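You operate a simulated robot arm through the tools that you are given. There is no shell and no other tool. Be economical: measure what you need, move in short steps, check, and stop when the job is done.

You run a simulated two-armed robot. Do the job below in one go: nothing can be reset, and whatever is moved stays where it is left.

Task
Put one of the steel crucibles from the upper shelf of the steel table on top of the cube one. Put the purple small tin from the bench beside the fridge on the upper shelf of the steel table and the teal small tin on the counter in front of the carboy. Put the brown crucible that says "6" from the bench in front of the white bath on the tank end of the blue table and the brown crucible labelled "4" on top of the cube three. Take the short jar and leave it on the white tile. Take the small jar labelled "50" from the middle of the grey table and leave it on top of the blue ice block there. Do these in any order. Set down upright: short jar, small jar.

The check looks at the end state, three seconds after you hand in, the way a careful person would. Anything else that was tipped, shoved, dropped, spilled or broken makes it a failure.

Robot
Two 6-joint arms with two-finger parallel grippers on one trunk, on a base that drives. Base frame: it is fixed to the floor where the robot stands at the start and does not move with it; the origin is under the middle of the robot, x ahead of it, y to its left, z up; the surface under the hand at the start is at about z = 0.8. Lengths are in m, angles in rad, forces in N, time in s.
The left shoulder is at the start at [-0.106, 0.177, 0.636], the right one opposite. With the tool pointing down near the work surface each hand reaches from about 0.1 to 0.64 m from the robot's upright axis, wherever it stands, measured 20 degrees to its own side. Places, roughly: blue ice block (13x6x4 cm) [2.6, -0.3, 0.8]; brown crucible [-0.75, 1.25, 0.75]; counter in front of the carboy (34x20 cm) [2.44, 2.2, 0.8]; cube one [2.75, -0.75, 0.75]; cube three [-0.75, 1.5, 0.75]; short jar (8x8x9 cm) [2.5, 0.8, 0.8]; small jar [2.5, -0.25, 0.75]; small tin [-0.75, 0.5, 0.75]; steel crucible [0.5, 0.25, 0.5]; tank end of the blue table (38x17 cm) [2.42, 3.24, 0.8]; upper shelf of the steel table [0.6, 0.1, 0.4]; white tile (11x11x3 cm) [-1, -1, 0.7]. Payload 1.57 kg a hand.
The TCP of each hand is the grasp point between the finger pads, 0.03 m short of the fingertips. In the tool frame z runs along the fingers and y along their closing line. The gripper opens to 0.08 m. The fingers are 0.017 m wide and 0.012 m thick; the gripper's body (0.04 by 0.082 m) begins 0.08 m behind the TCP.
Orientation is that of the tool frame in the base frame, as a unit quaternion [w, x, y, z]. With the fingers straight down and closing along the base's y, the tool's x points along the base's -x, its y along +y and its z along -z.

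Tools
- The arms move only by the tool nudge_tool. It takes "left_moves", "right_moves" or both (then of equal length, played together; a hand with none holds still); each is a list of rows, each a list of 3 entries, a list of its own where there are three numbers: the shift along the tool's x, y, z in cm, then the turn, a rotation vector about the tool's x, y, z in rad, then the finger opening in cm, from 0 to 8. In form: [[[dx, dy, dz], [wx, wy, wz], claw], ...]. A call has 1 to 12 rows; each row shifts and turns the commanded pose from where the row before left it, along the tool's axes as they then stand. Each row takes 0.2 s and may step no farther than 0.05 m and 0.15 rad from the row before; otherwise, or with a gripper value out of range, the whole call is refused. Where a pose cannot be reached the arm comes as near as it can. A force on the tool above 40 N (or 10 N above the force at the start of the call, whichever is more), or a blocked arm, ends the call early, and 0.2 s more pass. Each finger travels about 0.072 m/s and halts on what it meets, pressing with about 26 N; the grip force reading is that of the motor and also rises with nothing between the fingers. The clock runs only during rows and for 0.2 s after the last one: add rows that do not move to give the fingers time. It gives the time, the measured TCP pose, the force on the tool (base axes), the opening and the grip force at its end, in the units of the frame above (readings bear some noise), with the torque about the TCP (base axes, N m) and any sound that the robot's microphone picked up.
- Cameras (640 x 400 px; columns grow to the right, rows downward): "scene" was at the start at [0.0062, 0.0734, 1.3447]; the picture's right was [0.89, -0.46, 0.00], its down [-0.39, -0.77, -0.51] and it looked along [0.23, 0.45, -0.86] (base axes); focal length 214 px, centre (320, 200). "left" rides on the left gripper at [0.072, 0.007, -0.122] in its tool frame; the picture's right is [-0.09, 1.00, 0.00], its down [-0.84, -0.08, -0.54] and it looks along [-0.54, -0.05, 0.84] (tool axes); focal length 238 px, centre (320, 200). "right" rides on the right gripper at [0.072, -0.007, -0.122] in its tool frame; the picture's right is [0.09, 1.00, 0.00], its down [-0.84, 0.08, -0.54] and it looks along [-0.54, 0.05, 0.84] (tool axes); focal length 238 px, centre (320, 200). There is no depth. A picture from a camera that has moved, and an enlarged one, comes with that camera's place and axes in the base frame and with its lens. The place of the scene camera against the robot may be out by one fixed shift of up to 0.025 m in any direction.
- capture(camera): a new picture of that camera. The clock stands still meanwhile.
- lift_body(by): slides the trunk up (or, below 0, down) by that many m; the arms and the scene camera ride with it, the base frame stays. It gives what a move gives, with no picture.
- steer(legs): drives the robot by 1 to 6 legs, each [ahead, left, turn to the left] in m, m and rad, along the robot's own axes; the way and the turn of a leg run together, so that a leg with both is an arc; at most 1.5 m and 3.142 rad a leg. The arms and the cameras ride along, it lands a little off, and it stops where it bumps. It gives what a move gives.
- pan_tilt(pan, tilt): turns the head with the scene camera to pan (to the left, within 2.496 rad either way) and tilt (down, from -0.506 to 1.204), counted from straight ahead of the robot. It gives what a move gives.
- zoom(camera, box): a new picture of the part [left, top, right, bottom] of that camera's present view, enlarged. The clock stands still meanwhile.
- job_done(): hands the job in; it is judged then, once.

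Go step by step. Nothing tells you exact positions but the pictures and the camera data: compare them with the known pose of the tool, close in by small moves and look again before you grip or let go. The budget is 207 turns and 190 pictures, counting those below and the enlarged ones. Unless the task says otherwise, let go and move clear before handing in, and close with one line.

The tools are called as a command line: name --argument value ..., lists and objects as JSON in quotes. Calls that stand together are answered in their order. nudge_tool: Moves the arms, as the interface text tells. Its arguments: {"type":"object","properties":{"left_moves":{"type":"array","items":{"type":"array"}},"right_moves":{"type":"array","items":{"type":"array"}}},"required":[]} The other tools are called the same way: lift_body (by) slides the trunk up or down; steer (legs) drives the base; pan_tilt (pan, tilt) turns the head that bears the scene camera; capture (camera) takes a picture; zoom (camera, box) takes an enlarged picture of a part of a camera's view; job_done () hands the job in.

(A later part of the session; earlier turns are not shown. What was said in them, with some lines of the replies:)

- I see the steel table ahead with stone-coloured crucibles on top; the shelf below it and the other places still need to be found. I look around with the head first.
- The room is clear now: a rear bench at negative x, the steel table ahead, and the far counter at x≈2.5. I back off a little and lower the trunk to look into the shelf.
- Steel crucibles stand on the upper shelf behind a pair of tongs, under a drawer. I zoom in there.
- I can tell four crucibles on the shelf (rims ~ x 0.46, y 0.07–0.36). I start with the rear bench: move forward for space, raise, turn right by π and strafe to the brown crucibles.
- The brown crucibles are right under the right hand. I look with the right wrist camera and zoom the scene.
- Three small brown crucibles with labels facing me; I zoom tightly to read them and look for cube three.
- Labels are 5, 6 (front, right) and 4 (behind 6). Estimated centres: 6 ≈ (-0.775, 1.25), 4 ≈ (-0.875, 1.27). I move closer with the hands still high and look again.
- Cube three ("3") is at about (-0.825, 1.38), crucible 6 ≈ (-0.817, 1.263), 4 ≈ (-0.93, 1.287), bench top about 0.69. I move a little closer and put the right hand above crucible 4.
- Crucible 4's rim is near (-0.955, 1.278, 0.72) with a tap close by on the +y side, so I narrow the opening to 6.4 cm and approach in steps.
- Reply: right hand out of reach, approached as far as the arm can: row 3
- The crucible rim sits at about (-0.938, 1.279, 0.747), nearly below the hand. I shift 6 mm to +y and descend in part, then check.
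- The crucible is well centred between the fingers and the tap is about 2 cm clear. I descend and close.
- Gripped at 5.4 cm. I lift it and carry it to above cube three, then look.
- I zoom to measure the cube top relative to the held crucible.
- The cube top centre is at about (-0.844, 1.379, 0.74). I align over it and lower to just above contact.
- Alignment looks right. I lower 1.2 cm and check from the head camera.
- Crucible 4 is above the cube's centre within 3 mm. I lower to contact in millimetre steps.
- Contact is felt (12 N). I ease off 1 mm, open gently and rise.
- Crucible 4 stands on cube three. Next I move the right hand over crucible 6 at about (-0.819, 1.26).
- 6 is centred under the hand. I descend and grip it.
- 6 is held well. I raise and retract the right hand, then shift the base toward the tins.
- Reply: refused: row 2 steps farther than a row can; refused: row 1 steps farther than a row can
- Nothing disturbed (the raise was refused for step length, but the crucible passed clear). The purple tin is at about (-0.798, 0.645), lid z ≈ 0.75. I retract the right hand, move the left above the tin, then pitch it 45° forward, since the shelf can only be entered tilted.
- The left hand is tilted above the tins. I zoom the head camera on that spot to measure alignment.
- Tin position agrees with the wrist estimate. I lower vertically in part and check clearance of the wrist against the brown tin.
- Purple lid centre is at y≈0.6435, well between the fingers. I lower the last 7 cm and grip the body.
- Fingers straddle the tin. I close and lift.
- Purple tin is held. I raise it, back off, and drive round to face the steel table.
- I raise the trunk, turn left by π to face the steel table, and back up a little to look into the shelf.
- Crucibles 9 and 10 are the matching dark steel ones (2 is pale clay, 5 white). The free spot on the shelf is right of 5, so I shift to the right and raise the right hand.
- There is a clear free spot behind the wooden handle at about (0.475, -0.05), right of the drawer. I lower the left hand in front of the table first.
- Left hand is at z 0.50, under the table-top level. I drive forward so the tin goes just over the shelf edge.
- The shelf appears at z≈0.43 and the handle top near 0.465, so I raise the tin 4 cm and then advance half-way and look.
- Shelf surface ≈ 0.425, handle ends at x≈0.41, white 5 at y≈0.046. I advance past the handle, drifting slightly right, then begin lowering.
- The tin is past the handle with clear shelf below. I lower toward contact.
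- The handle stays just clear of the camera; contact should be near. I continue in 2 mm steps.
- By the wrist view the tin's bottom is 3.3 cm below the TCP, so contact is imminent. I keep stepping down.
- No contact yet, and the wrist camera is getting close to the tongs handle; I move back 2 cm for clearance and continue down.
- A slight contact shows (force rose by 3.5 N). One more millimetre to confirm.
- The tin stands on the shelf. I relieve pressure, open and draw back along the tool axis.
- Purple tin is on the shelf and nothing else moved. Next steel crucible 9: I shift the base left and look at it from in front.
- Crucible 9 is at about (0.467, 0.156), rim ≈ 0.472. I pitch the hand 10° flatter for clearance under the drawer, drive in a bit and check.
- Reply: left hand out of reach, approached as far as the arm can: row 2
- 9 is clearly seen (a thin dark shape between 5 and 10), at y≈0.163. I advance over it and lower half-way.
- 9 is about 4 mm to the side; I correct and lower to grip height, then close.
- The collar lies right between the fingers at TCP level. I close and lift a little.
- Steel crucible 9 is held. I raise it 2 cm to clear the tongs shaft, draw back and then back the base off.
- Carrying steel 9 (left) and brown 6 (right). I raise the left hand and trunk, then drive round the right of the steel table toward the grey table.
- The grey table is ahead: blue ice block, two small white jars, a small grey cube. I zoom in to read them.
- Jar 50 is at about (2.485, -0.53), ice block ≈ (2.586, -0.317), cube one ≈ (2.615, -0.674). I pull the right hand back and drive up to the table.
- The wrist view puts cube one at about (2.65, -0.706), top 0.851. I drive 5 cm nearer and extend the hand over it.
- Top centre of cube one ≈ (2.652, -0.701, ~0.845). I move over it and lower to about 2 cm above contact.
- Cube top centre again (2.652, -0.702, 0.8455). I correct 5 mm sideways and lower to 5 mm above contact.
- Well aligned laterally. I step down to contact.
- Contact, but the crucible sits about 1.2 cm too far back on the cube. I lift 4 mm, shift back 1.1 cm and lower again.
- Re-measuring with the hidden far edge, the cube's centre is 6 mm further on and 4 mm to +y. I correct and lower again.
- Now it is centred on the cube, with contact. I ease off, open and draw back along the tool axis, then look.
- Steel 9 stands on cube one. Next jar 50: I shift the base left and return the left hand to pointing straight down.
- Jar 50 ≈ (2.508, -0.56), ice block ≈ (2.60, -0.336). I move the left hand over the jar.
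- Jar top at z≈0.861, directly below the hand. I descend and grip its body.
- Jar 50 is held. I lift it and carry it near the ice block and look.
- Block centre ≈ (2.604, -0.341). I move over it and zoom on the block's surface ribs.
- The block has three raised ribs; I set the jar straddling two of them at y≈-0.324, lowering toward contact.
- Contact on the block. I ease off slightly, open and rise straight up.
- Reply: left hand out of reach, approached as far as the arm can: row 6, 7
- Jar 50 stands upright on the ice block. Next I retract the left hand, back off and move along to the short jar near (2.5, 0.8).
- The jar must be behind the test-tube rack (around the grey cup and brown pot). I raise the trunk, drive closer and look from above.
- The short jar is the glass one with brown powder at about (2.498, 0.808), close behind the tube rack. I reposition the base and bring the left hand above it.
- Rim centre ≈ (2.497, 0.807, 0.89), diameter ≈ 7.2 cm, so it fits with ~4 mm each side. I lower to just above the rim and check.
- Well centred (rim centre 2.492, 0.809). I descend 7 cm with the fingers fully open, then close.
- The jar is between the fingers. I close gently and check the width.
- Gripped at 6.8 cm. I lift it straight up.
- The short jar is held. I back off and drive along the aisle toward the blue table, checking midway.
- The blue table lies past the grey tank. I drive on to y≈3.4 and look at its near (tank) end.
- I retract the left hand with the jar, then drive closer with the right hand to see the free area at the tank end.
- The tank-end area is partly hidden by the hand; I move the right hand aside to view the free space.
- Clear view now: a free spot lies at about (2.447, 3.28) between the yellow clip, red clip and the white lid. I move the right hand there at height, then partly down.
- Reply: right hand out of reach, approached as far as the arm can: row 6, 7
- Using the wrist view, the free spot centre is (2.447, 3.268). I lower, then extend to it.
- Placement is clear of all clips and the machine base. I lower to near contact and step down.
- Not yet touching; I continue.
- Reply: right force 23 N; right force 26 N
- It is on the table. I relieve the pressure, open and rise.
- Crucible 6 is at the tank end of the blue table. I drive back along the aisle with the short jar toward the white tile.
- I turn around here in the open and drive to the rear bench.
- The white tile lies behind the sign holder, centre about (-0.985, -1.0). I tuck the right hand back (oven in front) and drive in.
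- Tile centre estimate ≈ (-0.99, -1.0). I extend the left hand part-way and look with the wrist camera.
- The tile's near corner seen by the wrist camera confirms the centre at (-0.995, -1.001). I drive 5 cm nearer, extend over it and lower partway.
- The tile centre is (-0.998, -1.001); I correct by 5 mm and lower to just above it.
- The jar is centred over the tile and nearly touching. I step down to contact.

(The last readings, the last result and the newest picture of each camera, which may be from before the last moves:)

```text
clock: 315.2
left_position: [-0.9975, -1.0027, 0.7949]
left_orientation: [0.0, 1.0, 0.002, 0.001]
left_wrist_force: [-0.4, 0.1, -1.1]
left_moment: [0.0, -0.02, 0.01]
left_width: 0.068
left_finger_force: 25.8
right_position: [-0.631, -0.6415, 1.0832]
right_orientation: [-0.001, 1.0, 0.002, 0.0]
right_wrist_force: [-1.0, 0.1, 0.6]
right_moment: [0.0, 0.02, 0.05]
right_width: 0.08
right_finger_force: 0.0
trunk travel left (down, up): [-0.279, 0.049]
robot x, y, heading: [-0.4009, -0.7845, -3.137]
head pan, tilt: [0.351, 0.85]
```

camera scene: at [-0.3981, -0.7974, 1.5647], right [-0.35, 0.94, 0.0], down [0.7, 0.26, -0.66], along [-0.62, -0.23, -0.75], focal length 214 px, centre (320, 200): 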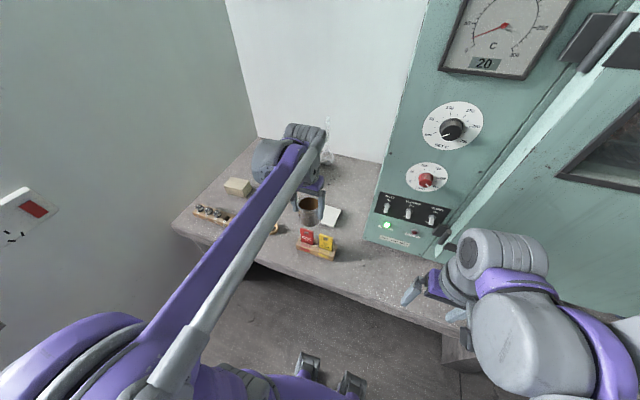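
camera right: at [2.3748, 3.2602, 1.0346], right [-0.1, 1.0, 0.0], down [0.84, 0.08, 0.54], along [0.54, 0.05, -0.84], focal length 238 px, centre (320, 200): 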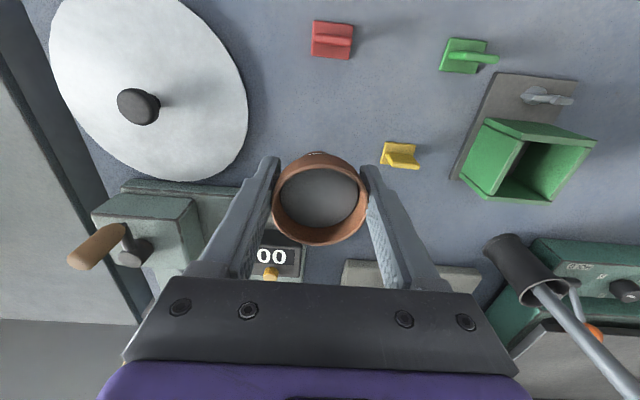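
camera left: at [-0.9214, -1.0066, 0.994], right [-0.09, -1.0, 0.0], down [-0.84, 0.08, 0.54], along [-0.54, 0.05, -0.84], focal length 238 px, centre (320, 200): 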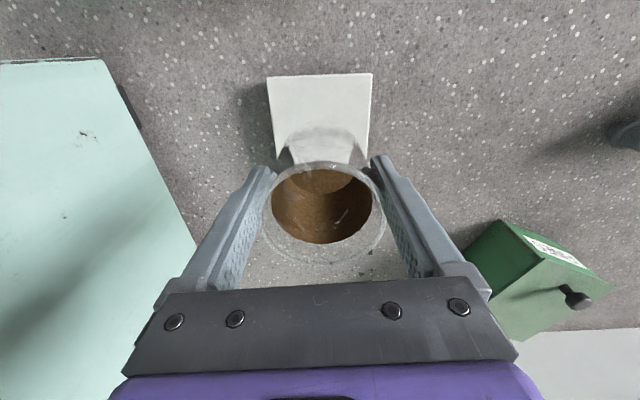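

nudge_tool --left_moves '[[[0, 0, 0.2], [0, 0, 0], 5.8], [[0, 0, 0], [0, 0, 0], 5.8]]'

nudge_tool --left_moves '[[[0, 0, 0.2], [0, 0, 0], 5.8], [[0, 0, 0], [0, 0, 0], 5.8]]'

zoom --camera "scene" --box '[300, 180, 370, 240]'

```text
clock: 315.8
left_position: [-0.9983, -1.0043, 0.7935]
left_orientation: [0.0, 1.0, 0.002, 0.001]
left_wrist_force: [0.1, 0.2, -2.0]
left_moment: [0.02, -0.06, -0.04]
left_width: 0.068
left_finger_force: 26.2
right_position: [-0.6321, -0.6422, 1.0821]
right_orientation: [0.0, 1.0, 0.001, 0.0]
right_wrist_force: [0.8, -0.6, -0.3]
right_moment: [0.01, -0.01, 0.0]
right_width: 0.0799
right_finger_force: 0.1
trunk travel left (down, up): [-0.279, 0.049]
robot x, y, heading: [-0.401, -0.7835, -3.136]
head pan, tilt: [0.351, 0.85]
```

```text
clock: 316.4
left_position: [-0.9973, -1.0041, 0.7916]
left_orientation: [0.001, 1.0, 0.002, 0.001]
left_wrist_force: [-2.4, -0.9, 13.9]
left_moment: [0.08, 0.34, 0.02]
left_width: 0.0676
left_finger_force: 26.0
right_position: [-0.6298, -0.641, 1.0845]
right_orientation: [0.001, 1.0, 0.002, 0.001]
right_wrist_force: [0.4, -0.2, 0.3]
right_moment: [0.01, 0.02, 0.02]
right_width: 0.0802
right_finger_force: 0.0
trunk travel left (down, up): [-0.279, 0.049]
robot x, y, heading: [-0.3963, -0.7833, -3.14]
head pan, tilt: [0.351, 0.85]
```

```text
6.67 times, centred on (335, 210) of scene
camera zoom: at [-0.4455, -0.7971, 1.5648], right [-0.35, 0.94, 0.0], down [0.7, 0.26, -0.66], along [-0.62, -0.23, -0.75], focal length 1430 px, centre (220, 133)
```

zoom: 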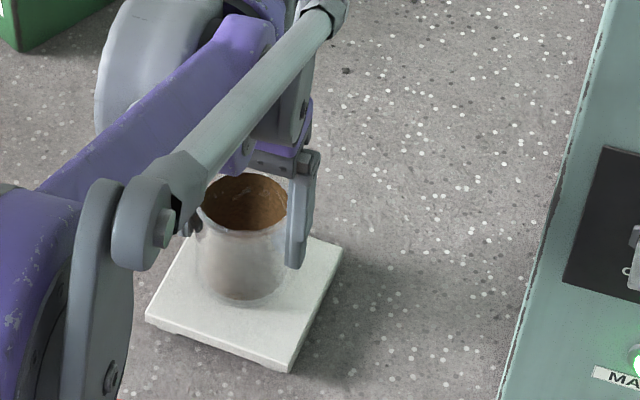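

Contact with the tile. I ease off, open fully and rise straight up.

nudge_tool --left_moves '[[[0, 0, -0.15], [0, 0, 0], 6.4], [[0, 0, 0], [0, 0, 0], 7.2], [[0, 0, 0], [0, 0, 0], 7.9], [[0, 0, 0], [0, 0, 0], 7.9], [[0, 0, -2], [0, 0, 0], 7.9], [[0, 0, -3], [0, 0, 0], 7.9], [[0, 0, -4], [0, 0, 0], 7.9], [[0, 0, -4], [0, 0, 0], 7.9], [[0, 0, -4], [0, 0, 0], 7.9], [[3, 0, -3], [0, 0, 0], 7.9], [[4, 0, -2], [0, 0, 0], 7.9]]'

zoom --camera "scene" --box '[270, 160, 370, 240]'

```text
clock: 318.8
left_position: [-0.923, -1.0042, 1.0128]
left_orientation: [0.001, 1.0, 0.002, 0.0]
left_wrist_force: [0.5, 0.3, 0.9]
left_moment: [0.03, 0.01, -0.04]
left_width: 0.079
left_finger_force: 0.1
right_position: [-0.6291, -0.641, 1.0834]
right_orientation: [-0.001, 1.0, 0.003, 0.0]
right_wrist_force: [-0.8, 0.2, -0.1]
right_moment: [0.0, -0.01, -0.03]
right_width: 0.0799
right_finger_force: 0.0
trunk travel left (down, up): [-0.279, 0.049]
robot x, y, heading: [-0.3993, -0.7836, -3.14]
head pan, tilt: [0.351, 0.85]
```

```text
5.00 times, centred on (320, 200) of scene
camera zoom: at [-0.4449, -0.7974, 1.5646], right [-0.35, 0.94, 0.0], down [0.7, 0.26, -0.66], along [-0.62, -0.23, -0.75], focal length 1072 px, centre (320, 200)
```

zoom: 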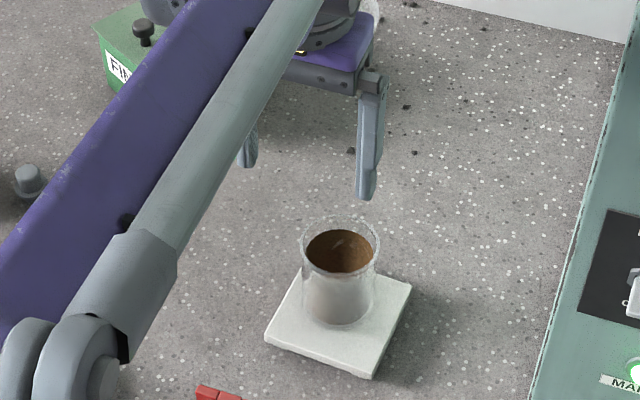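

The short jar stands upright on the tile. Finally the teal tin: I tuck the hands, back off and move along the bench to it.

nudge_tool --left_moves '[[[4, 0, -2], [0, 0, 0], 8], [[4, 0, -2], [0, 0, 0], 8], [[4, 0, -2], [0, 0, 0], 8], [[4, 0, 0], [0, 0, 0], 8], [[4, 0, 0], [0, 0, 0], 8], [[3, 0, 0], [0, 0, 0], 8]]'

steer --legs '[[-0.34, 0, 0], [0, -1.25, 0]]'

pan_tilt --pan -0.25 --tilt 0.75

capture --camera "scene"

```text
clock: 320.2
left_position: [-0.6958, -1.0016, 1.0716]
left_orientation: [0.0, 1.0, 0.001, 0.001]
left_wrist_force: [-0.4, 0.0, -0.5]
left_moment: [-0.01, 0.02, 0.0]
left_width: 0.0799
left_finger_force: 0.2
right_position: [-0.6302, -0.6408, 1.084]
right_orientation: [0.0, 1.0, 0.001, 0.001]
right_wrist_force: [0.6, -0.6, -0.2]
right_moment: [0.0, 0.01, -0.02]
right_width: 0.08
right_finger_force: 0.1
trunk travel left (down, up): [-0.279, 0.049]
robot x, y, heading: [-0.4021, -0.7815, -3.137]
head pan, tilt: [0.351, 0.85]
```

```text
clock: 333.3
left_position: [-0.368, 0.2519, 1.0722]
left_orientation: [0.0, 1.0, 0.011, 0.001]
left_wrist_force: [-0.1, 0.4, -0.8]
left_moment: [0.02, 0.02, 0.01]
left_width: 0.08
left_finger_force: 0.0
right_position: [-0.3081, 0.6138, 1.083]
right_orientation: [-0.001, 1.0, 0.011, 0.001]
right_wrist_force: [-0.6, 0.2, 0.7]
right_moment: [-0.01, -0.01, -0.01]
right_width: 0.0801
right_finger_force: 0.0
trunk travel left (down, up): [-0.279, 0.049]
robot x, y, heading: [-0.0765, 0.471, -3.121]
head pan, tilt: [0.351, 0.85]
```

```text
clock: 334.3
left_position: [-0.3687, 0.252, 1.0714]
left_orientation: [0.001, 1.0, 0.011, 0.001]
left_wrist_force: [-0.5, -1.0, 1.0]
left_moment: [0.0, 0.0, -0.03]
left_width: 0.08
left_finger_force: 0.0
right_position: [-0.308, 0.6138, 1.0838]
right_orientation: [0.0, 1.0, 0.011, -0.001]
right_wrist_force: [0.2, -0.4, -0.8]
right_moment: [-0.01, 0.0, -0.01]
right_width: 0.0801
right_finger_force: 0.0
trunk travel left (down, up): [-0.279, 0.049]
robot x, y, heading: [-0.0743, 0.4712, -3.122]
head pan, tilt: [-0.25, 0.75]
```

```text
49 pictures are left
camera scene: at [-0.1277, 0.5084, 1.5726], right [0.22, 0.97, 0.0], down [0.66, -0.15, -0.73], along [-0.71, 0.16, -0.68], focal length 214 px, centre (320, 200)
```

scene: 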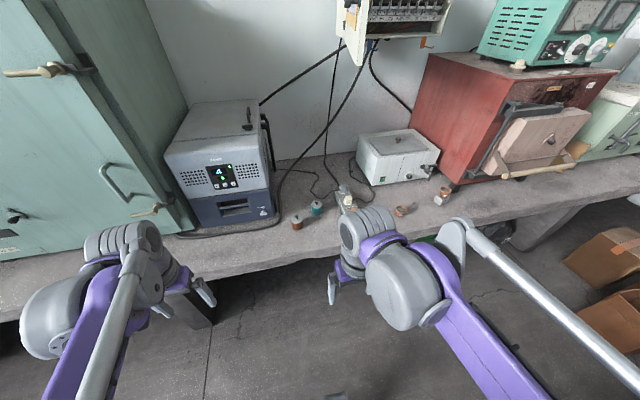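

I drive in and extend the right hand above the teal tin.

steer --legs '[[0.28, 0.0, -0.02]]'

nudge_tool --right_moves '[[[-4.5, -0.7, 0], [0, 0, 0], 8], [[-4.5, -0.7, 0], [0, 0, 0], 8], [[-4.5, -0.7, 0], [0, 0, 0], 8], [[-4.5, -0.7, 0], [0, 0, 0], 8], [[-4.5, -0.7, 0], [0, 0, 0], 8], [[0, 0, 4], [0, 0, 0], 8], [[0, 0, 4], [0, 0, 0], 8], [[0, 0, 0], [0, 0, 0], 8]]'

capture --camera "right"

```text
clock: 336.2
left_position: [-0.6535, 0.2559, 1.0722]
left_orientation: [0.0, 1.0, -0.001, 0.0]
left_wrist_force: [-0.1, 0.5, -0.4]
left_moment: [0.02, 0.02, -0.03]
left_width: 0.0799
left_finger_force: 0.0
right_position: [-0.5846, 0.6159, 1.0832]
right_orientation: [-0.001, 1.0, -0.001, 0.0]
right_wrist_force: [-0.5, -0.9, -0.1]
right_moment: [-0.03, 0.0, 0.0]
right_width: 0.0798
right_finger_force: 0.0
trunk travel left (down, up): [-0.279, 0.049]
robot x, y, heading: [-0.3572, 0.4723, 3.143]
head pan, tilt: [-0.25, 0.75]
```

```text
clock: 338.0
left_position: [-0.6528, 0.256, 1.072]
left_orientation: [-0.001, 1.0, 0.0, 0.002]
left_wrist_force: [0.3, -0.1, -0.5]
left_moment: [-0.03, -0.02, 0.03]
left_width: 0.0801
left_finger_force: 0.1
right_position: [-0.8102, 0.6523, 1.0024]
right_orientation: [0.0, 1.0, 0.0, 0.0]
right_wrist_force: [0.2, -0.4, 0.2]
right_moment: [0.01, 0.01, -0.01]
right_width: 0.0803
right_finger_force: 0.1
trunk travel left (down, up): [-0.279, 0.049]
robot x, y, heading: [-0.3567, 0.4721, 3.136]
head pan, tilt: [-0.25, 0.75]
```

```text
48 pictures are left
camera right: at [-0.7385, 0.6591, 1.1249], right [0.09, -1.0, 0.0], down [-0.84, -0.08, 0.54], along [-0.54, -0.05, -0.84], focal length 238 px, centre (320, 200)
```

right: 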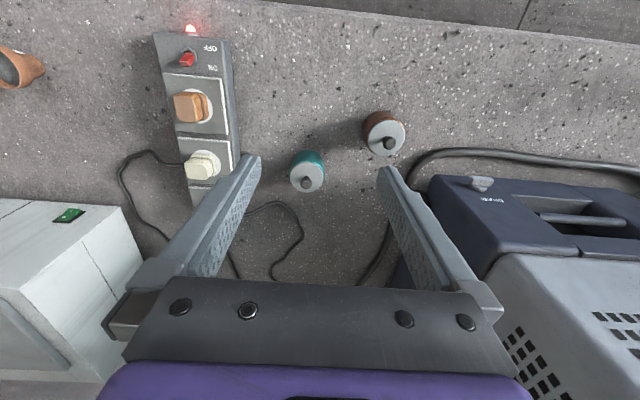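

Teal lid centre at (-0.931, 0.664). I move above it and lower to just over the lid.

nudge_tool --right_moves '[[[-4, -0.4, 2], [0, 0, 0], 8], [[-4, -0.4, 2], [0, 0, 0], 8], [[-4, -0.4, 2], [0, 0, 0], 8], [[0, 0, 4], [0, 0, 0], 8], [[0, 0, 3.5], [0, 0, 0], 8], [[0, 0, 0], [0, 0, 0], 8]]'

capture --camera "right"

```text
clock: 339.4
left_position: [-0.6536, 0.2547, 1.0717]
left_orientation: [-0.001, 1.0, -0.001, 0.001]
left_wrist_force: [-0.4, 0.5, -1.0]
left_moment: [0.0, -0.02, 0.01]
left_width: 0.0799
left_finger_force: 0.0
right_position: [-0.9299, 0.6641, 0.869]
right_orientation: [0.0, 1.0, 0.0, 0.001]
right_wrist_force: [-1.0, 0.3, 0.6]
right_moment: [0.0, -0.02, 0.0]
right_width: 0.0799
right_finger_force: 0.1
trunk travel left (down, up): [-0.279, 0.049]
robot x, y, heading: [-0.3584, 0.4735, 3.141]
head pan, tilt: [-0.25, 0.75]
```

```text
47 pictures are left
camera right: at [-0.8583, 0.6703, 0.9907], right [0.09, -1.0, 0.0], down [-0.84, -0.08, 0.54], along [-0.54, -0.05, -0.84], focal length 238 px, centre (320, 200)
```

right: 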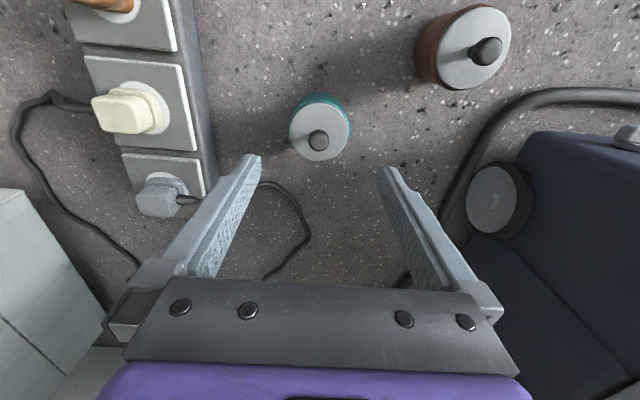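

Centred. I descend, grip the teal tin and lift slightly.

nudge_tool --right_moves '[[[0, 0, 4], [0, 0, 0], 8], [[0, 0, 4], [0, 0, 0], 8], [[0, 0, 3], [0, 0, 0], 8], [[0, 0, 2.5], [0, 0, 0], 8], [[0, 0, 0], [0, 0, 0], 8], [[0, 0, 0], [0, 0, 0], 4.5], [[0, 0, 0], [0, 0, 0], 4.5], [[0, 0, 0], [0, 0, 0], 4.5], [[0, 0, -3], [0, 0, 0], 4.5], [[0, 0, 0], [0, 0, 0], 4.5]]'

capture --camera "right"

```text
clock: 341.6
left_position: [-0.6534, 0.2562, 1.0709]
left_orientation: [0.0, 1.0, 0.0, 0.001]
left_wrist_force: [-0.6, 0.4, -0.1]
left_moment: [0.01, 0.02, 0.0]
left_width: 0.0803
left_finger_force: 0.1
right_position: [-0.9302, 0.6628, 0.7632]
right_orientation: [0.0, 1.0, -0.001, 0.0]
right_wrist_force: [-0.3, -0.9, -2.0]
right_moment: [-0.01, -0.03, -0.01]
right_width: 0.0595
right_finger_force: 26.2
trunk travel left (down, up): [-0.279, 0.049]
robot x, y, heading: [-0.3544, 0.472, 3.146]
head pan, tilt: [-0.25, 0.75]
```

```text
46 pictures are left
camera right: at [-0.8578, 0.6688, 0.8851], right [0.09, -1.0, 0.0], down [-0.84, -0.08, 0.54], along [-0.54, -0.05, -0.84], focal length 238 px, centre (320, 200)
```

right: 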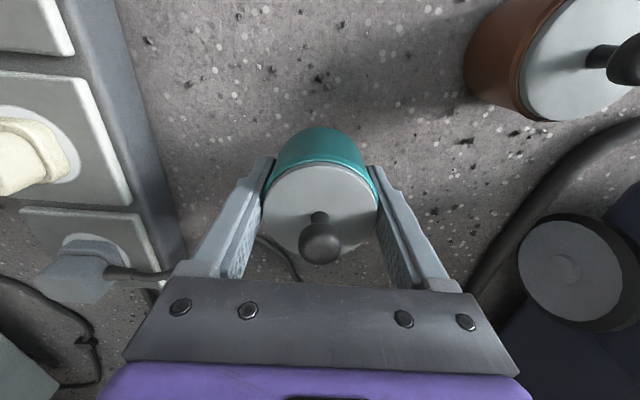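

Teal tin is held. I raise and retract it, then drive round to the counter in front of the carboy.

nudge_tool --right_moves '[[[0, 0, -4], [0, 0, 0], 4.5], [[0, 0, -4], [0, 0, 0], 4.5], [[0, 0, -4], [0, 0, 0], 4.5], [[0, 0, -4], [0, 0, 0], 4.5], [[0, 0, -4], [0, 0, 0], 4.5], [[2, 0, -4], [0, 0, 0], 4.5], [[4, 0, -2], [0, 0, 0], 4.5], [[4, 0, 0], [0, 0, 0], 4.5], [[4, 0, 0], [0, 0, 0], 4.5], [[4, 0, 0], [0, 0, 0], 4.5]]'

steer --legs '[[-0.3, 0, 0], [0, 1.25, 0], [0, 0, 1.57], [0, 0, 1.571]]'

```text
clock: 343.8
left_position: [-0.6527, 0.2558, 1.0724]
left_orientation: [0.0, 1.0, -0.001, 0.001]
left_wrist_force: [0.8, -0.5, -0.5]
left_moment: [0.04, -0.01, 0.03]
left_width: 0.0798
left_finger_force: 0.1
right_position: [-0.747, 0.6623, 1.0243]
right_orientation: [0.0, 1.0, -0.001, 0.0]
right_wrist_force: [-0.3, 0.3, -2.2]
right_moment: [-0.03, 0.02, -0.02]
right_width: 0.0597
right_finger_force: 26.1
trunk travel left (down, up): [-0.279, 0.049]
robot x, y, heading: [-0.3575, 0.4702, 3.143]
head pan, tilt: [-0.25, 0.75]
```

```text
clock: 364.4
left_position: [0.2253, -0.5461, 1.0721]
left_orientation: [0.0, -0.023, 1.0, 0.0]
left_wrist_force: [-1.0, -1.2, -0.2]
left_moment: [-0.03, 0.03, -0.02]
left_width: 0.0801
left_finger_force: 0.1
right_position: [0.3405, -0.9466, 1.0233]
right_orientation: [0.0, -0.023, 1.0, 0.0]
right_wrist_force: [-1.6, -0.1, -1.9]
right_moment: [0.02, 0.01, -0.02]
right_width: 0.0594
right_finger_force: 26.3
trunk travel left (down, up): [-0.279, 0.049]
robot x, y, heading: [-0.0625, -0.7763, 0.047]
head pan, tilt: [-0.25, 0.75]
```

steer --legs '[[0, 0, -0.045], [1.5, 0, 0], [0.08, 0, 0], [0, 1.5, 0], [0, 1.5, 0], [0, 0.15, 0]]'

pan_tilt --pan 0.0 --tilt 0.6

capture --camera "scene"

```text
clock: 400.2
left_position: [1.6456, 2.6259, 1.0725]
left_orientation: [-0.001, -0.022, 1.0, 0.001]
left_wrist_force: [-0.6, -0.3, -0.8]
left_moment: [0.0, -0.02, 0.03]
left_width: 0.0799
left_finger_force: 0.0
right_position: [1.7595, 2.2232, 1.0234]
right_orientation: [0.0, -0.021, 1.0, 0.0]
right_wrist_force: [0.3, 0.6, -2.4]
right_moment: [0.02, 0.04, -0.04]
right_width: 0.0593
right_finger_force: 25.9
trunk travel left (down, up): [-0.279, 0.049]
robot x, y, heading: [1.3561, 2.3982, 0.047]
head pan, tilt: [-0.25, 0.75]
```

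```text
clock: 400.9
left_position: [1.6459, 2.6245, 1.0723]
left_orientation: [0.0, -0.02, 1.0, 0.0]
left_wrist_force: [0.2, 0.1, -0.6]
left_moment: [-0.01, -0.02, 0.03]
left_width: 0.0799
left_finger_force: 0.0
right_position: [1.7594, 2.2224, 1.0245]
right_orientation: [0.001, -0.021, 1.0, 0.0]
right_wrist_force: [0.7, -0.7, -0.3]
right_moment: [-0.01, 0.01, 0.01]
right_width: 0.0595
right_finger_force: 25.9
trunk travel left (down, up): [-0.279, 0.049]
robot x, y, heading: [1.3584, 2.3948, 0.042]
head pan, tilt: [0.0, 0.6]
```

```text
45 pictures are left
camera scene: at [1.3935, 2.4103, 1.5855], right [0.04, -1.0, 0.0], down [-0.56, -0.02, -0.82], along [0.82, 0.03, -0.57], focal length 214 px, centre (320, 200)
```

scene: 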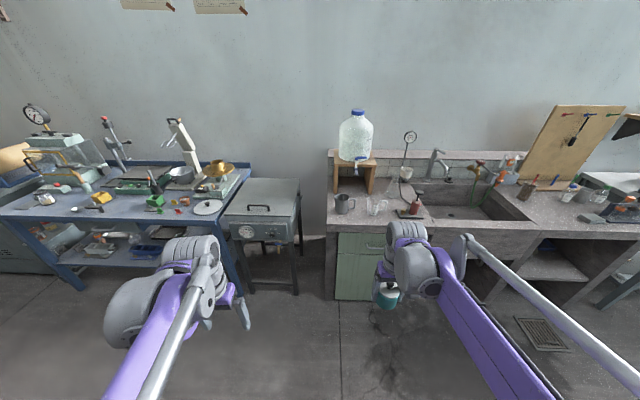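

zoom --camera "scene" --box '[310, 140, 450, 240]'

```text
4.00 times, centred on (380, 190) of scene
camera zoom: at [1.3935, 2.4103, 1.5855], right [0.04, -1.0, 0.0], down [-0.56, -0.02, -0.82], along [0.82, 0.03, -0.57], focal length 858 px, centre (80, 240)
```

zoom: 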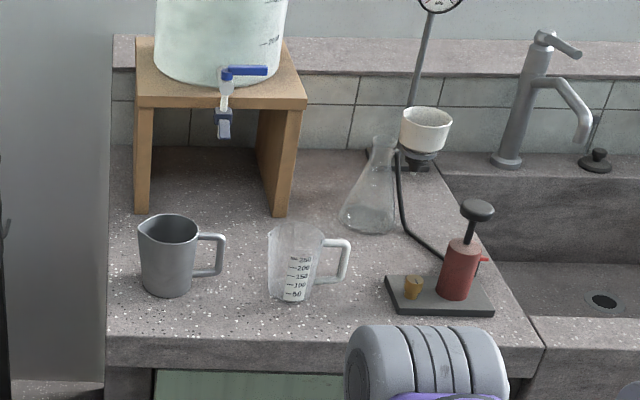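

The counter in front of the carboy has a mug (≈2.39, 2.32) and a measuring cup (≈2.39, 2.13); a free spot lies just behind and between them at about (2.455, 2.22). I drive closer.

steer --legs '[[0, 0, -0.045], [0.48, 0.0, 0]]'

capture --camera "right"

pan_tilt --pan -0.15 --tilt 0.8

capture --camera "scene"

```text
clock: 404.2
left_position: [2.1413, 2.6119, 1.0721]
left_orientation: [0.0, 0.0, 1.0, 0.001]
left_wrist_force: [-0.8, 0.0, 0.9]
left_moment: [-0.04, 0.02, 0.02]
left_width: 0.08
left_finger_force: 0.0
right_position: [2.2369, 2.2055, 1.0244]
right_orientation: [0.0, 0.0, 1.0, 0.0]
right_wrist_force: [-0.5, 0.6, -1.9]
right_moment: [0.04, 0.01, 0.02]
right_width: 0.0595
right_finger_force: 26.2
trunk travel left (down, up): [-0.279, 0.049]
robot x, y, heading: [1.8445, 2.395, -0.0]
head pan, tilt: [0.0, 0.6]
```

```text
43 pictures are left
camera right: at [2.1649, 2.1985, 1.1463], right [-0.09, 1.0, 0.0], down [0.84, 0.08, 0.54], along [0.54, 0.05, -0.84], focal length 238 px, centre (320, 200)
```

right: 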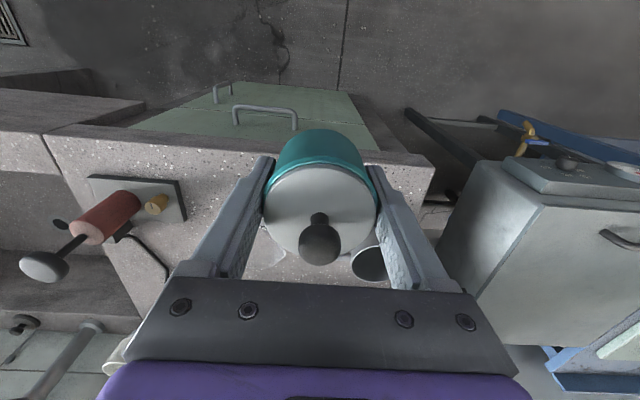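

```text
clock: 404.9
left_position: [2.1415, 2.612, 1.0719]
left_orientation: [-0.002, 0.0, 1.0, 0.0]
left_wrist_force: [1.3, -0.3, 0.8]
left_moment: [-0.05, -0.02, 0.0]
left_width: 0.0798
left_finger_force: 0.0
right_position: [2.2374, 2.205, 1.0244]
right_orientation: [0.0, 0.0, 1.0, 0.0]
right_wrist_force: [-0.8, 0.5, -2.0]
right_moment: [0.04, -0.01, -0.02]
right_width: 0.0595
right_finger_force: 25.8
trunk travel left (down, up): [-0.279, 0.049]
robot x, y, heading: [1.8446, 2.3964, -0.004]
head pan, tilt: [-0.15, 0.799]
```

```text
42 pictures are left
camera scene: at [1.8711, 2.3957, 1.5687], right [-0.15, -0.99, 0.0], down [-0.71, 0.11, -0.7], along [0.69, -0.1, -0.72], focal length 214 px, centre (320, 200)
```

scene: 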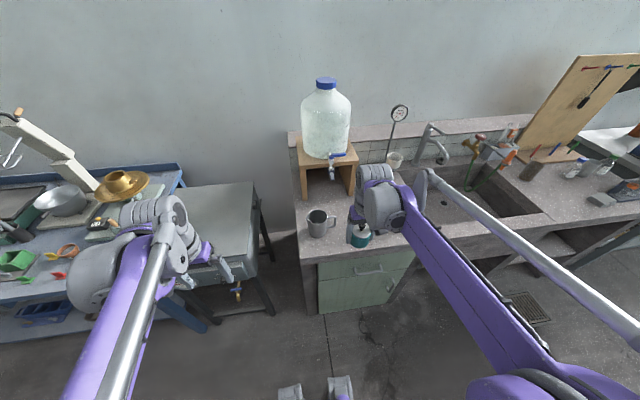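

nudge_tool --right_moves '[[[-4, 0, -1], [0, 0, 0], 4.5], [[-4, 0, -1], [0, 0, 0], 4.5], [[-4, 0, 0], [0, 0, 0], 4.5], [[0, 0, 0], [0, 0, 0], 4.5]]'

capture --camera "right"

zoom --camera "scene" --box '[280, 140, 440, 260]'

```text
clock: 405.9
left_position: [2.141, 2.6122, 1.0729]
left_orientation: [-0.001, 0.0, 1.0, 0.0]
left_wrist_force: [-0.3, 0.1, -0.1]
left_moment: [-0.01, 0.0, 0.0]
left_width: 0.0804
left_finger_force: 0.1
right_position: [2.3563, 2.2035, 1.0448]
right_orientation: [0.0, 0.0, 1.0, 0.0]
right_wrist_force: [-1.1, 0.7, -2.0]
right_moment: [0.01, -0.02, 0.0]
right_width: 0.0595
right_finger_force: 25.9
trunk travel left (down, up): [-0.279, 0.049]
robot x, y, heading: [1.8423, 2.3949, -0.003]
head pan, tilt: [-0.15, 0.799]
```

```text
41 pictures are left
camera right: at [2.284, 2.1969, 1.1672], right [-0.09, 1.0, 0.0], down [0.84, 0.08, 0.54], along [0.54, 0.05, -0.84], focal length 238 px, centre (320, 200)
```

right: 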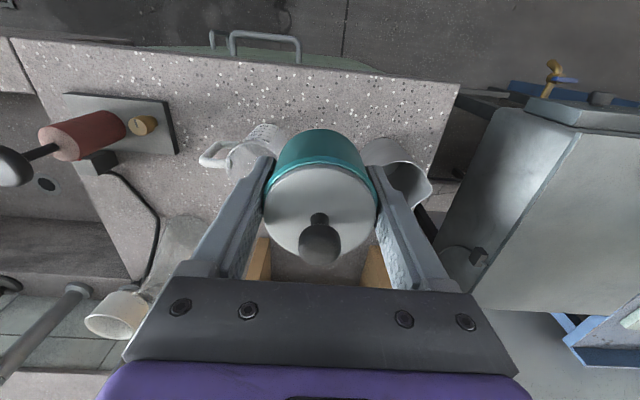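

```text
3.33 times, centred on (360, 200) of scene
camera zoom: at [1.87, 2.3957, 1.5686], right [-0.15, -0.99, 0.0], down [-0.71, 0.11, -0.7], along [0.69, -0.1, -0.72], focal length 715 px, centre (187, 200)
```

zoom: 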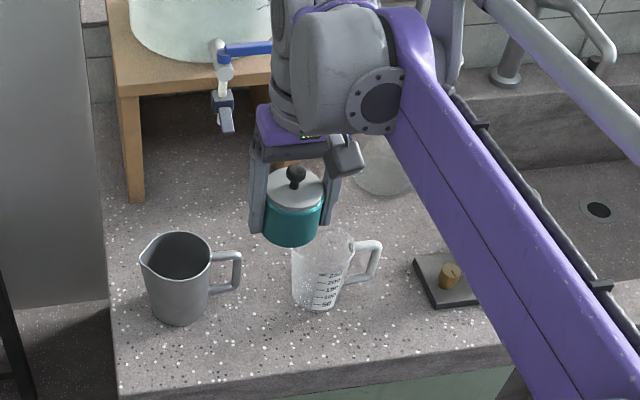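

Refined: mug ≈ (2.41, 2.315) with handle toward me to y≈2.25, cup ≈ (2.40, 2.125). I choose (2.475, 2.205), clear of both and of the tap, and move there in steps.

steer --legs '[[0.07, 0.0, 0]]'

nudge_tool --right_moves '[[[0, 0.1, 3.5], [0, 0, 0], 4.5], [[-2.4, 0, 3], [0, 0, 0], 4.5], [[-2.4, 0, 0], [0, 0, 0], 4.5], [[0, 0, 0], [0, 0, 0], 4.5]]'

capture --camera "right"

zoom --camera "scene" --box '[280, 130, 400, 250]'

```text
clock: 407.0
left_position: [2.2113, 2.6116, 1.0706]
left_orientation: [-0.002, 0.0, 1.0, 0.0]
left_wrist_force: [0.4, -0.1, -0.5]
left_moment: [0.0, 0.03, 0.02]
left_width: 0.0797
left_finger_force: 0.1
right_position: [2.4277, 2.204, 1.0451]
right_orientation: [0.0, 0.0, 1.0, 0.0]
right_wrist_force: [0.0, -0.3, -1.9]
right_moment: [0.0, -0.01, 0.01]
right_width: 0.0594
right_finger_force: 26.4
trunk travel left (down, up): [-0.279, 0.049]
robot x, y, heading: [1.916, 2.3897, -0.001]
head pan, tilt: [-0.15, 0.799]
```

```text
clock: 408.0
left_position: [2.2104, 2.6121, 1.0703]
left_orientation: [-0.001, -0.001, 1.0, 0.0]
left_wrist_force: [-0.9, -0.2, -0.4]
left_moment: [0.04, -0.01, 0.02]
left_width: 0.0799
left_finger_force: 0.1
right_position: [2.4751, 2.2041, 0.9794]
right_orientation: [0.0, 0.0, 1.0, 0.0]
right_wrist_force: [0.0, -0.2, -1.3]
right_moment: [0.01, 0.0, 0.01]
right_width: 0.0597
right_finger_force: 25.6
trunk travel left (down, up): [-0.279, 0.049]
robot x, y, heading: [1.9157, 2.3947, -0.005]
head pan, tilt: [-0.15, 0.799]
```

```text
39 pictures are left
camera right: at [2.4018, 2.1978, 1.1013], right [-0.09, 1.0, 0.0], down [0.84, 0.08, 0.54], along [0.54, 0.05, -0.84], focal length 238 px, centre (320, 200)
```

right: 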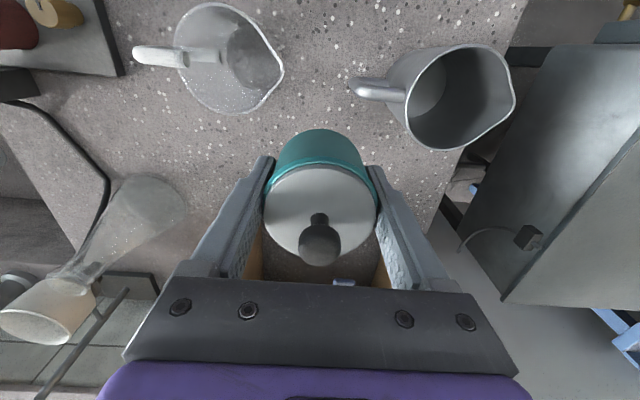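

```text
3.33 times, centred on (340, 190) of scene
camera zoom: at [1.9405, 2.3956, 1.5686], right [-0.15, -0.99, 0.0], down [-0.71, 0.11, -0.7], along [0.69, -0.1, -0.72], focal length 715 px, centre (253, 233)
```

zoom: 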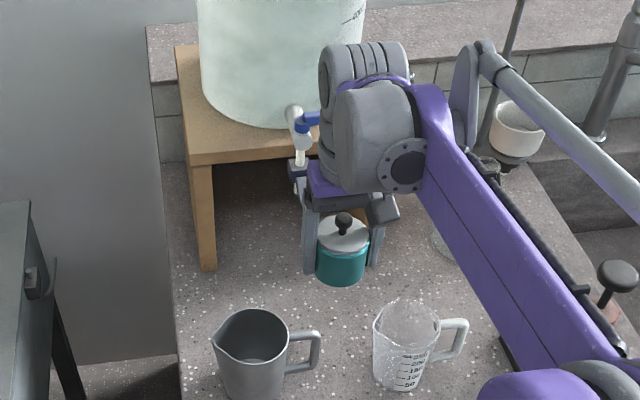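

All clear: the tap is ~11 cm behind, mug handle ~2 cm off the tin. I lower toward the counter.

nudge_tool --right_moves '[[[0, 0, 4], [0, 0, 0], 4.5], [[0, 0, 4], [0, 0, 0], 4.5], [[0, 0, 3], [0, 0, 0], 4.5], [[0, 0, 2], [0, 0, 0], 4.5], [[0, 0, 0], [0, 0, 0], 4.5]]'

capture --camera "right"

nudge_tool --right_moves '[[[0, 0, 0.4], [0, 0, 0], 4.5], [[0, 0, 0], [0, 0, 0], 4.5]]'

nudge_tool --right_moves '[[[0, 0, 0.3], [0, 0, 0], 4.5], [[0, 0, 0], [0, 0, 0], 4.5]]'

nudge_tool --right_moves '[[[0, 0, 0.2], [0, 0, 0], 4.5], [[0, 0, 0], [0, 0, 0], 4.5]]'

```text
clock: 409.2
left_position: [2.211, 2.6117, 1.0714]
left_orientation: [0.0, 0.0, 1.0, 0.0]
left_wrist_force: [0.5, -0.5, -0.5]
left_moment: [0.01, -0.03, 0.04]
left_width: 0.08
left_finger_force: 0.1
right_position: [2.4762, 2.2031, 0.8503]
right_orientation: [0.0, 0.001, 1.0, -0.001]
right_wrist_force: [-0.3, 0.1, -2.8]
right_moment: [0.01, 0.02, -0.01]
right_width: 0.0597
right_finger_force: 25.7
trunk travel left (down, up): [-0.279, 0.049]
robot x, y, heading: [1.9132, 2.3911, 0.003]
head pan, tilt: [-0.15, 0.799]
```

```text
37 pictures are left
camera right: at [2.4029, 2.1977, 0.9717], right [-0.09, 1.0, 0.0], down [0.84, 0.08, 0.54], along [0.54, 0.05, -0.84], focal length 238 px, centre (320, 200)
```

right: 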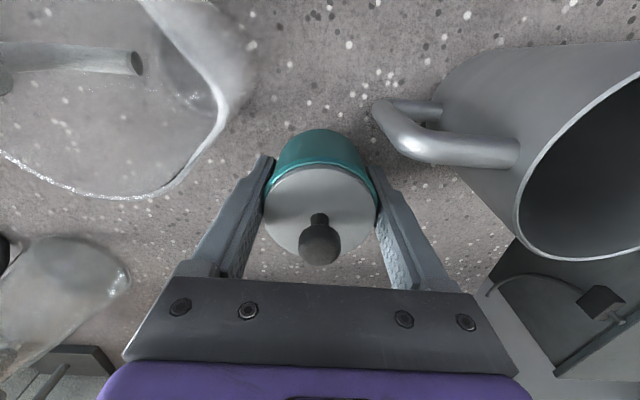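

```text
clock: 409.8
left_position: [2.212, 2.6121, 1.0717]
left_orientation: [0.0, -0.001, 1.0, 0.0]
left_wrist_force: [-0.3, 0.4, -0.1]
left_moment: [0.0, -0.02, -0.02]
left_width: 0.0802
left_finger_force: 0.1
right_position: [2.4745, 2.2045, 0.8461]
right_orientation: [0.0, 0.0, 1.0, 0.0]
right_wrist_force: [1.0, 0.0, -1.8]
right_moment: [0.01, 0.0, 0.02]
right_width: 0.0595
right_finger_force: 26.4
trunk travel left (down, up): [-0.279, 0.049]
robot x, y, heading: [1.9132, 2.3957, 0.004]
head pan, tilt: [-0.15, 0.799]
```

```text
clock: 410.4
left_position: [2.2112, 2.6114, 1.0718]
left_orientation: [-0.001, 0.0, 1.0, 0.0]
left_wrist_force: [0.1, -0.4, -0.6]
left_moment: [0.0, -0.04, 0.02]
left_width: 0.0801
left_finger_force: 0.0
right_position: [2.4747, 2.2047, 0.8428]
right_orientation: [-0.001, 0.0, 1.0, 0.001]
right_wrist_force: [-0.5, 0.7, -3.0]
right_moment: [0.01, 0.02, 0.02]
right_width: 0.0593
right_finger_force: 25.8
trunk travel left (down, up): [-0.279, 0.049]
robot x, y, heading: [1.9145, 2.3934, 0.002]
head pan, tilt: [-0.15, 0.799]
```

```text
clock: 411.0
left_position: [2.2116, 2.611, 1.0716]
left_orientation: [0.0, 0.0, 1.0, 0.001]
left_wrist_force: [0.4, 0.1, 0.6]
left_moment: [0.01, 0.02, 0.0]
left_width: 0.0799
left_finger_force: 0.0
right_position: [2.476, 2.2043, 0.8403]
right_orientation: [0.0, 0.0, 1.0, 0.0]
right_wrist_force: [0.1, 0.2, -2.4]
right_moment: [0.01, -0.02, 0.03]
right_width: 0.0597
right_finger_force: 25.8
trunk travel left (down, up): [-0.279, 0.049]
robot x, y, heading: [1.9133, 2.389, 0.006]
head pan, tilt: [-0.15, 0.799]
```

nudge_tool --right_moves '[[[0, 0, 0.25], [0, 0, 0], 4.5], [[0, 0, 0], [0, 0, 0], 4.5]]'

nudge_tool --right_moves '[[[0, 0, 0.2], [0, 0, 0], 4.5], [[0, 0, 0], [0, 0, 0], 4.5]]'

nudge_tool --right_moves '[[[0, 0, 0.2], [0, 0, 0], 4.5], [[0, 0, 0], [0, 0, 0], 4.5]]'

```text
clock: 411.6
left_position: [2.2102, 2.613, 1.0723]
left_orientation: [0.0, 0.0, 1.0, 0.0]
left_wrist_force: [-1.0, 0.5, 0.1]
left_moment: [0.02, -0.03, 0.0]
left_width: 0.0801
left_finger_force: 0.1
right_position: [2.4749, 2.205, 0.837]
right_orientation: [0.001, 0.0, 1.0, 0.0]
right_wrist_force: [0.2, 0.3, -3.1]
right_moment: [0.02, -0.01, 0.04]
right_width: 0.0596
right_finger_force: 26.0
trunk travel left (down, up): [-0.279, 0.049]
robot x, y, heading: [1.9125, 2.3987, -0.001]
head pan, tilt: [-0.15, 0.799]
```

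```text
clock: 412.2
left_position: [2.211, 2.6118, 1.0712]
left_orientation: [0.0, 0.0, 1.0, 0.001]
left_wrist_force: [-0.7, -0.7, 0.0]
left_moment: [-0.03, 0.01, -0.02]
left_width: 0.0797
left_finger_force: 0.1
right_position: [2.4753, 2.2049, 0.8368]
right_orientation: [0.0, 0.0, 1.0, 0.0]
right_wrist_force: [-0.1, 0.8, -2.1]
right_moment: [-0.01, -0.04, -0.03]
right_width: 0.0598
right_finger_force: 26.2
trunk travel left (down, up): [-0.279, 0.049]
robot x, y, heading: [1.9154, 2.3925, -0.001]
head pan, tilt: [-0.15, 0.799]
```

```text
clock: 412.8
left_position: [2.2111, 2.6112, 1.0725]
left_orientation: [-0.001, -0.001, 1.0, 0.0]
left_wrist_force: [0.4, 0.2, -0.5]
left_moment: [0.0, -0.04, -0.02]
left_width: 0.0801
left_finger_force: 0.0
right_position: [2.4744, 2.2043, 0.8358]
right_orientation: [0.0, 0.0, 1.0, 0.0]
right_wrist_force: [2.9, -0.5, 10.7]
right_moment: [0.1, -0.03, -0.01]
right_width: 0.0597
right_finger_force: 25.8
trunk travel left (down, up): [-0.279, 0.049]
robot x, y, heading: [1.9162, 2.3963, -0.003]
head pan, tilt: [-0.15, 0.799]
```

Contact. I ease off, open to 7.4 cm and rise straight up, then retreat.

nudge_tool --right_moves '[[[0, 0, -0.12], [0, 0, 0], 5.5], [[0, 0, 0], [0, 0, 0], 6.4], [[0, 0, 0], [0, 0, 0], 7.2], [[0, 0, 0], [0, 0, 0], 7.2], [[0, 0, -3], [0, 0, 0], 7.2], [[0, 0, -4], [0, 0, 0], 7.2], [[0, 0, -4], [0, 0, 0], 7.2], [[0, 0, -4], [0, 0, 0], 7.2], [[2, 0, -4], [0, 0, 0], 7.2], [[4, 0, 0], [0, 0, 0], 7.2], [[4, 0, 0], [0, 0, 0], 7.2]]'

zoom --camera "scene" --box '[280, 130, 400, 250]'

```text
clock: 415.2
left_position: [2.2101, 2.6112, 1.0721]
left_orientation: [-0.001, 0.0, 1.0, 0.0]
left_wrist_force: [0.2, -0.1, -0.2]
left_moment: [0.01, -0.02, 0.02]
left_width: 0.0801
left_finger_force: 0.1
right_position: [2.372, 2.2035, 1.0256]
right_orientation: [0.0, 0.0, 1.0, 0.0]
right_wrist_force: [-0.5, 0.7, -0.9]
right_moment: [0.03, -0.03, -0.01]
right_width: 0.072
right_finger_force: 0.1
trunk travel left (down, up): [-0.279, 0.049]
robot x, y, heading: [1.9138, 2.3952, 0.006]
head pan, tilt: [-0.15, 0.799]
```

```text
3.33 times, centred on (340, 190) of scene
camera zoom: at [1.9394, 2.3958, 1.5686], right [-0.15, -0.99, 0.0], down [-0.71, 0.11, -0.7], along [0.69, -0.1, -0.72], focal length 715 px, centre (253, 233)
```

zoom: 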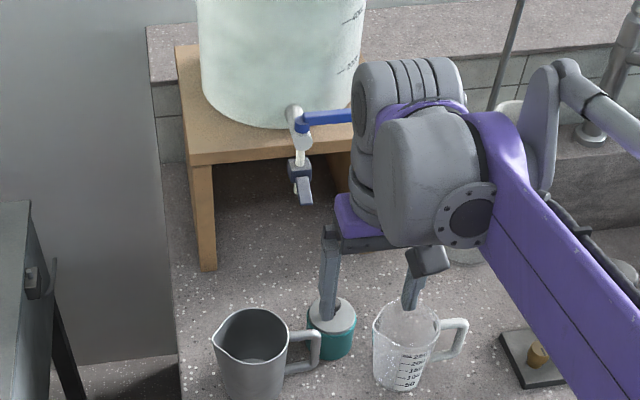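

The teal tin stands on the counter between mug and cup. I back off and take a last look.

steer --legs '[[-0.4, 0, 0]]'

pan_tilt --pan 0.1 --tilt 0.55

capture --camera "scene"

zoom --camera "scene" --box '[320, 170, 440, 260]'

```text
clock: 417.7
left_position: [1.8141, 2.6115, 1.0715]
left_orientation: [0.0, 0.002, 1.0, -0.001]
left_wrist_force: [-1.0, -0.2, 0.4]
left_moment: [0.02, 0.01, 0.0]
left_width: 0.08
left_finger_force: 0.0
right_position: [1.9743, 2.2028, 1.0255]
right_orientation: [0.0, 0.003, 1.0, 0.0]
right_wrist_force: [0.0, -0.1, 0.2]
right_moment: [0.0, -0.04, 0.01]
right_width: 0.0719
right_finger_force: 0.1
trunk travel left (down, up): [-0.279, 0.049]
robot x, y, heading: [1.5134, 2.396, -0.004]
head pan, tilt: [-0.15, 0.799]
```

```text
clock: 418.4
left_position: [1.8145, 2.6121, 1.072]
left_orientation: [-0.002, 0.003, 1.0, -0.001]
left_wrist_force: [0.6, 0.4, 0.0]
left_moment: [0.02, 0.0, -0.04]
left_width: 0.0799
left_finger_force: 0.0
right_position: [1.9748, 2.2021, 1.0251]
right_orientation: [0.0, 0.003, 1.0, 0.0]
right_wrist_force: [-0.3, -0.6, -0.8]
right_moment: [-0.04, 0.01, 0.0]
right_width: 0.072
right_finger_force: 0.2
trunk travel left (down, up): [-0.279, 0.049]
robot x, y, heading: [1.5164, 2.3955, -0.005]
head pan, tilt: [0.099, 0.55]
```

```text
35 pictures are left
camera scene: at [1.5524, 2.4176, 1.59], right [0.09, -1.0, 0.0], down [-0.52, -0.05, -0.85], along [0.85, 0.08, -0.52], focal length 214 px, centre (320, 200)
```

scene: 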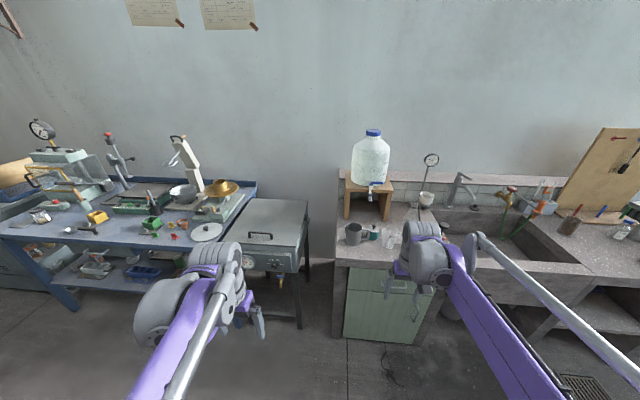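

```text
4.44 times, centred on (380, 215) of scene
camera zoom: at [1.5524, 2.4176, 1.59], right [0.09, -1.0, 0.0], down [-0.52, -0.05, -0.85], along [0.85, 0.08, -0.52], focal length 953 px, centre (53, 133)
```

zoom: 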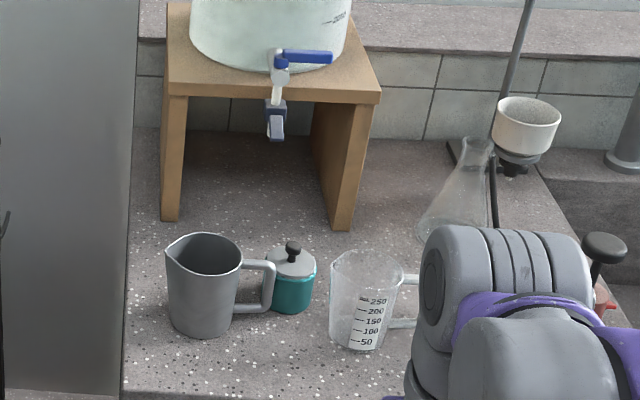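

Everything is in place: the tin stands upright in front of the carboy, and both hands are empty and clear. I hand in the job.

job_done

```text
The job is handed in.
```

All seven items were placed where you asked, both hands are empty and clear, and the job is handed in; the one guess was which crucibles count as steel, where I took the matching dark-grey pair and used number 9.
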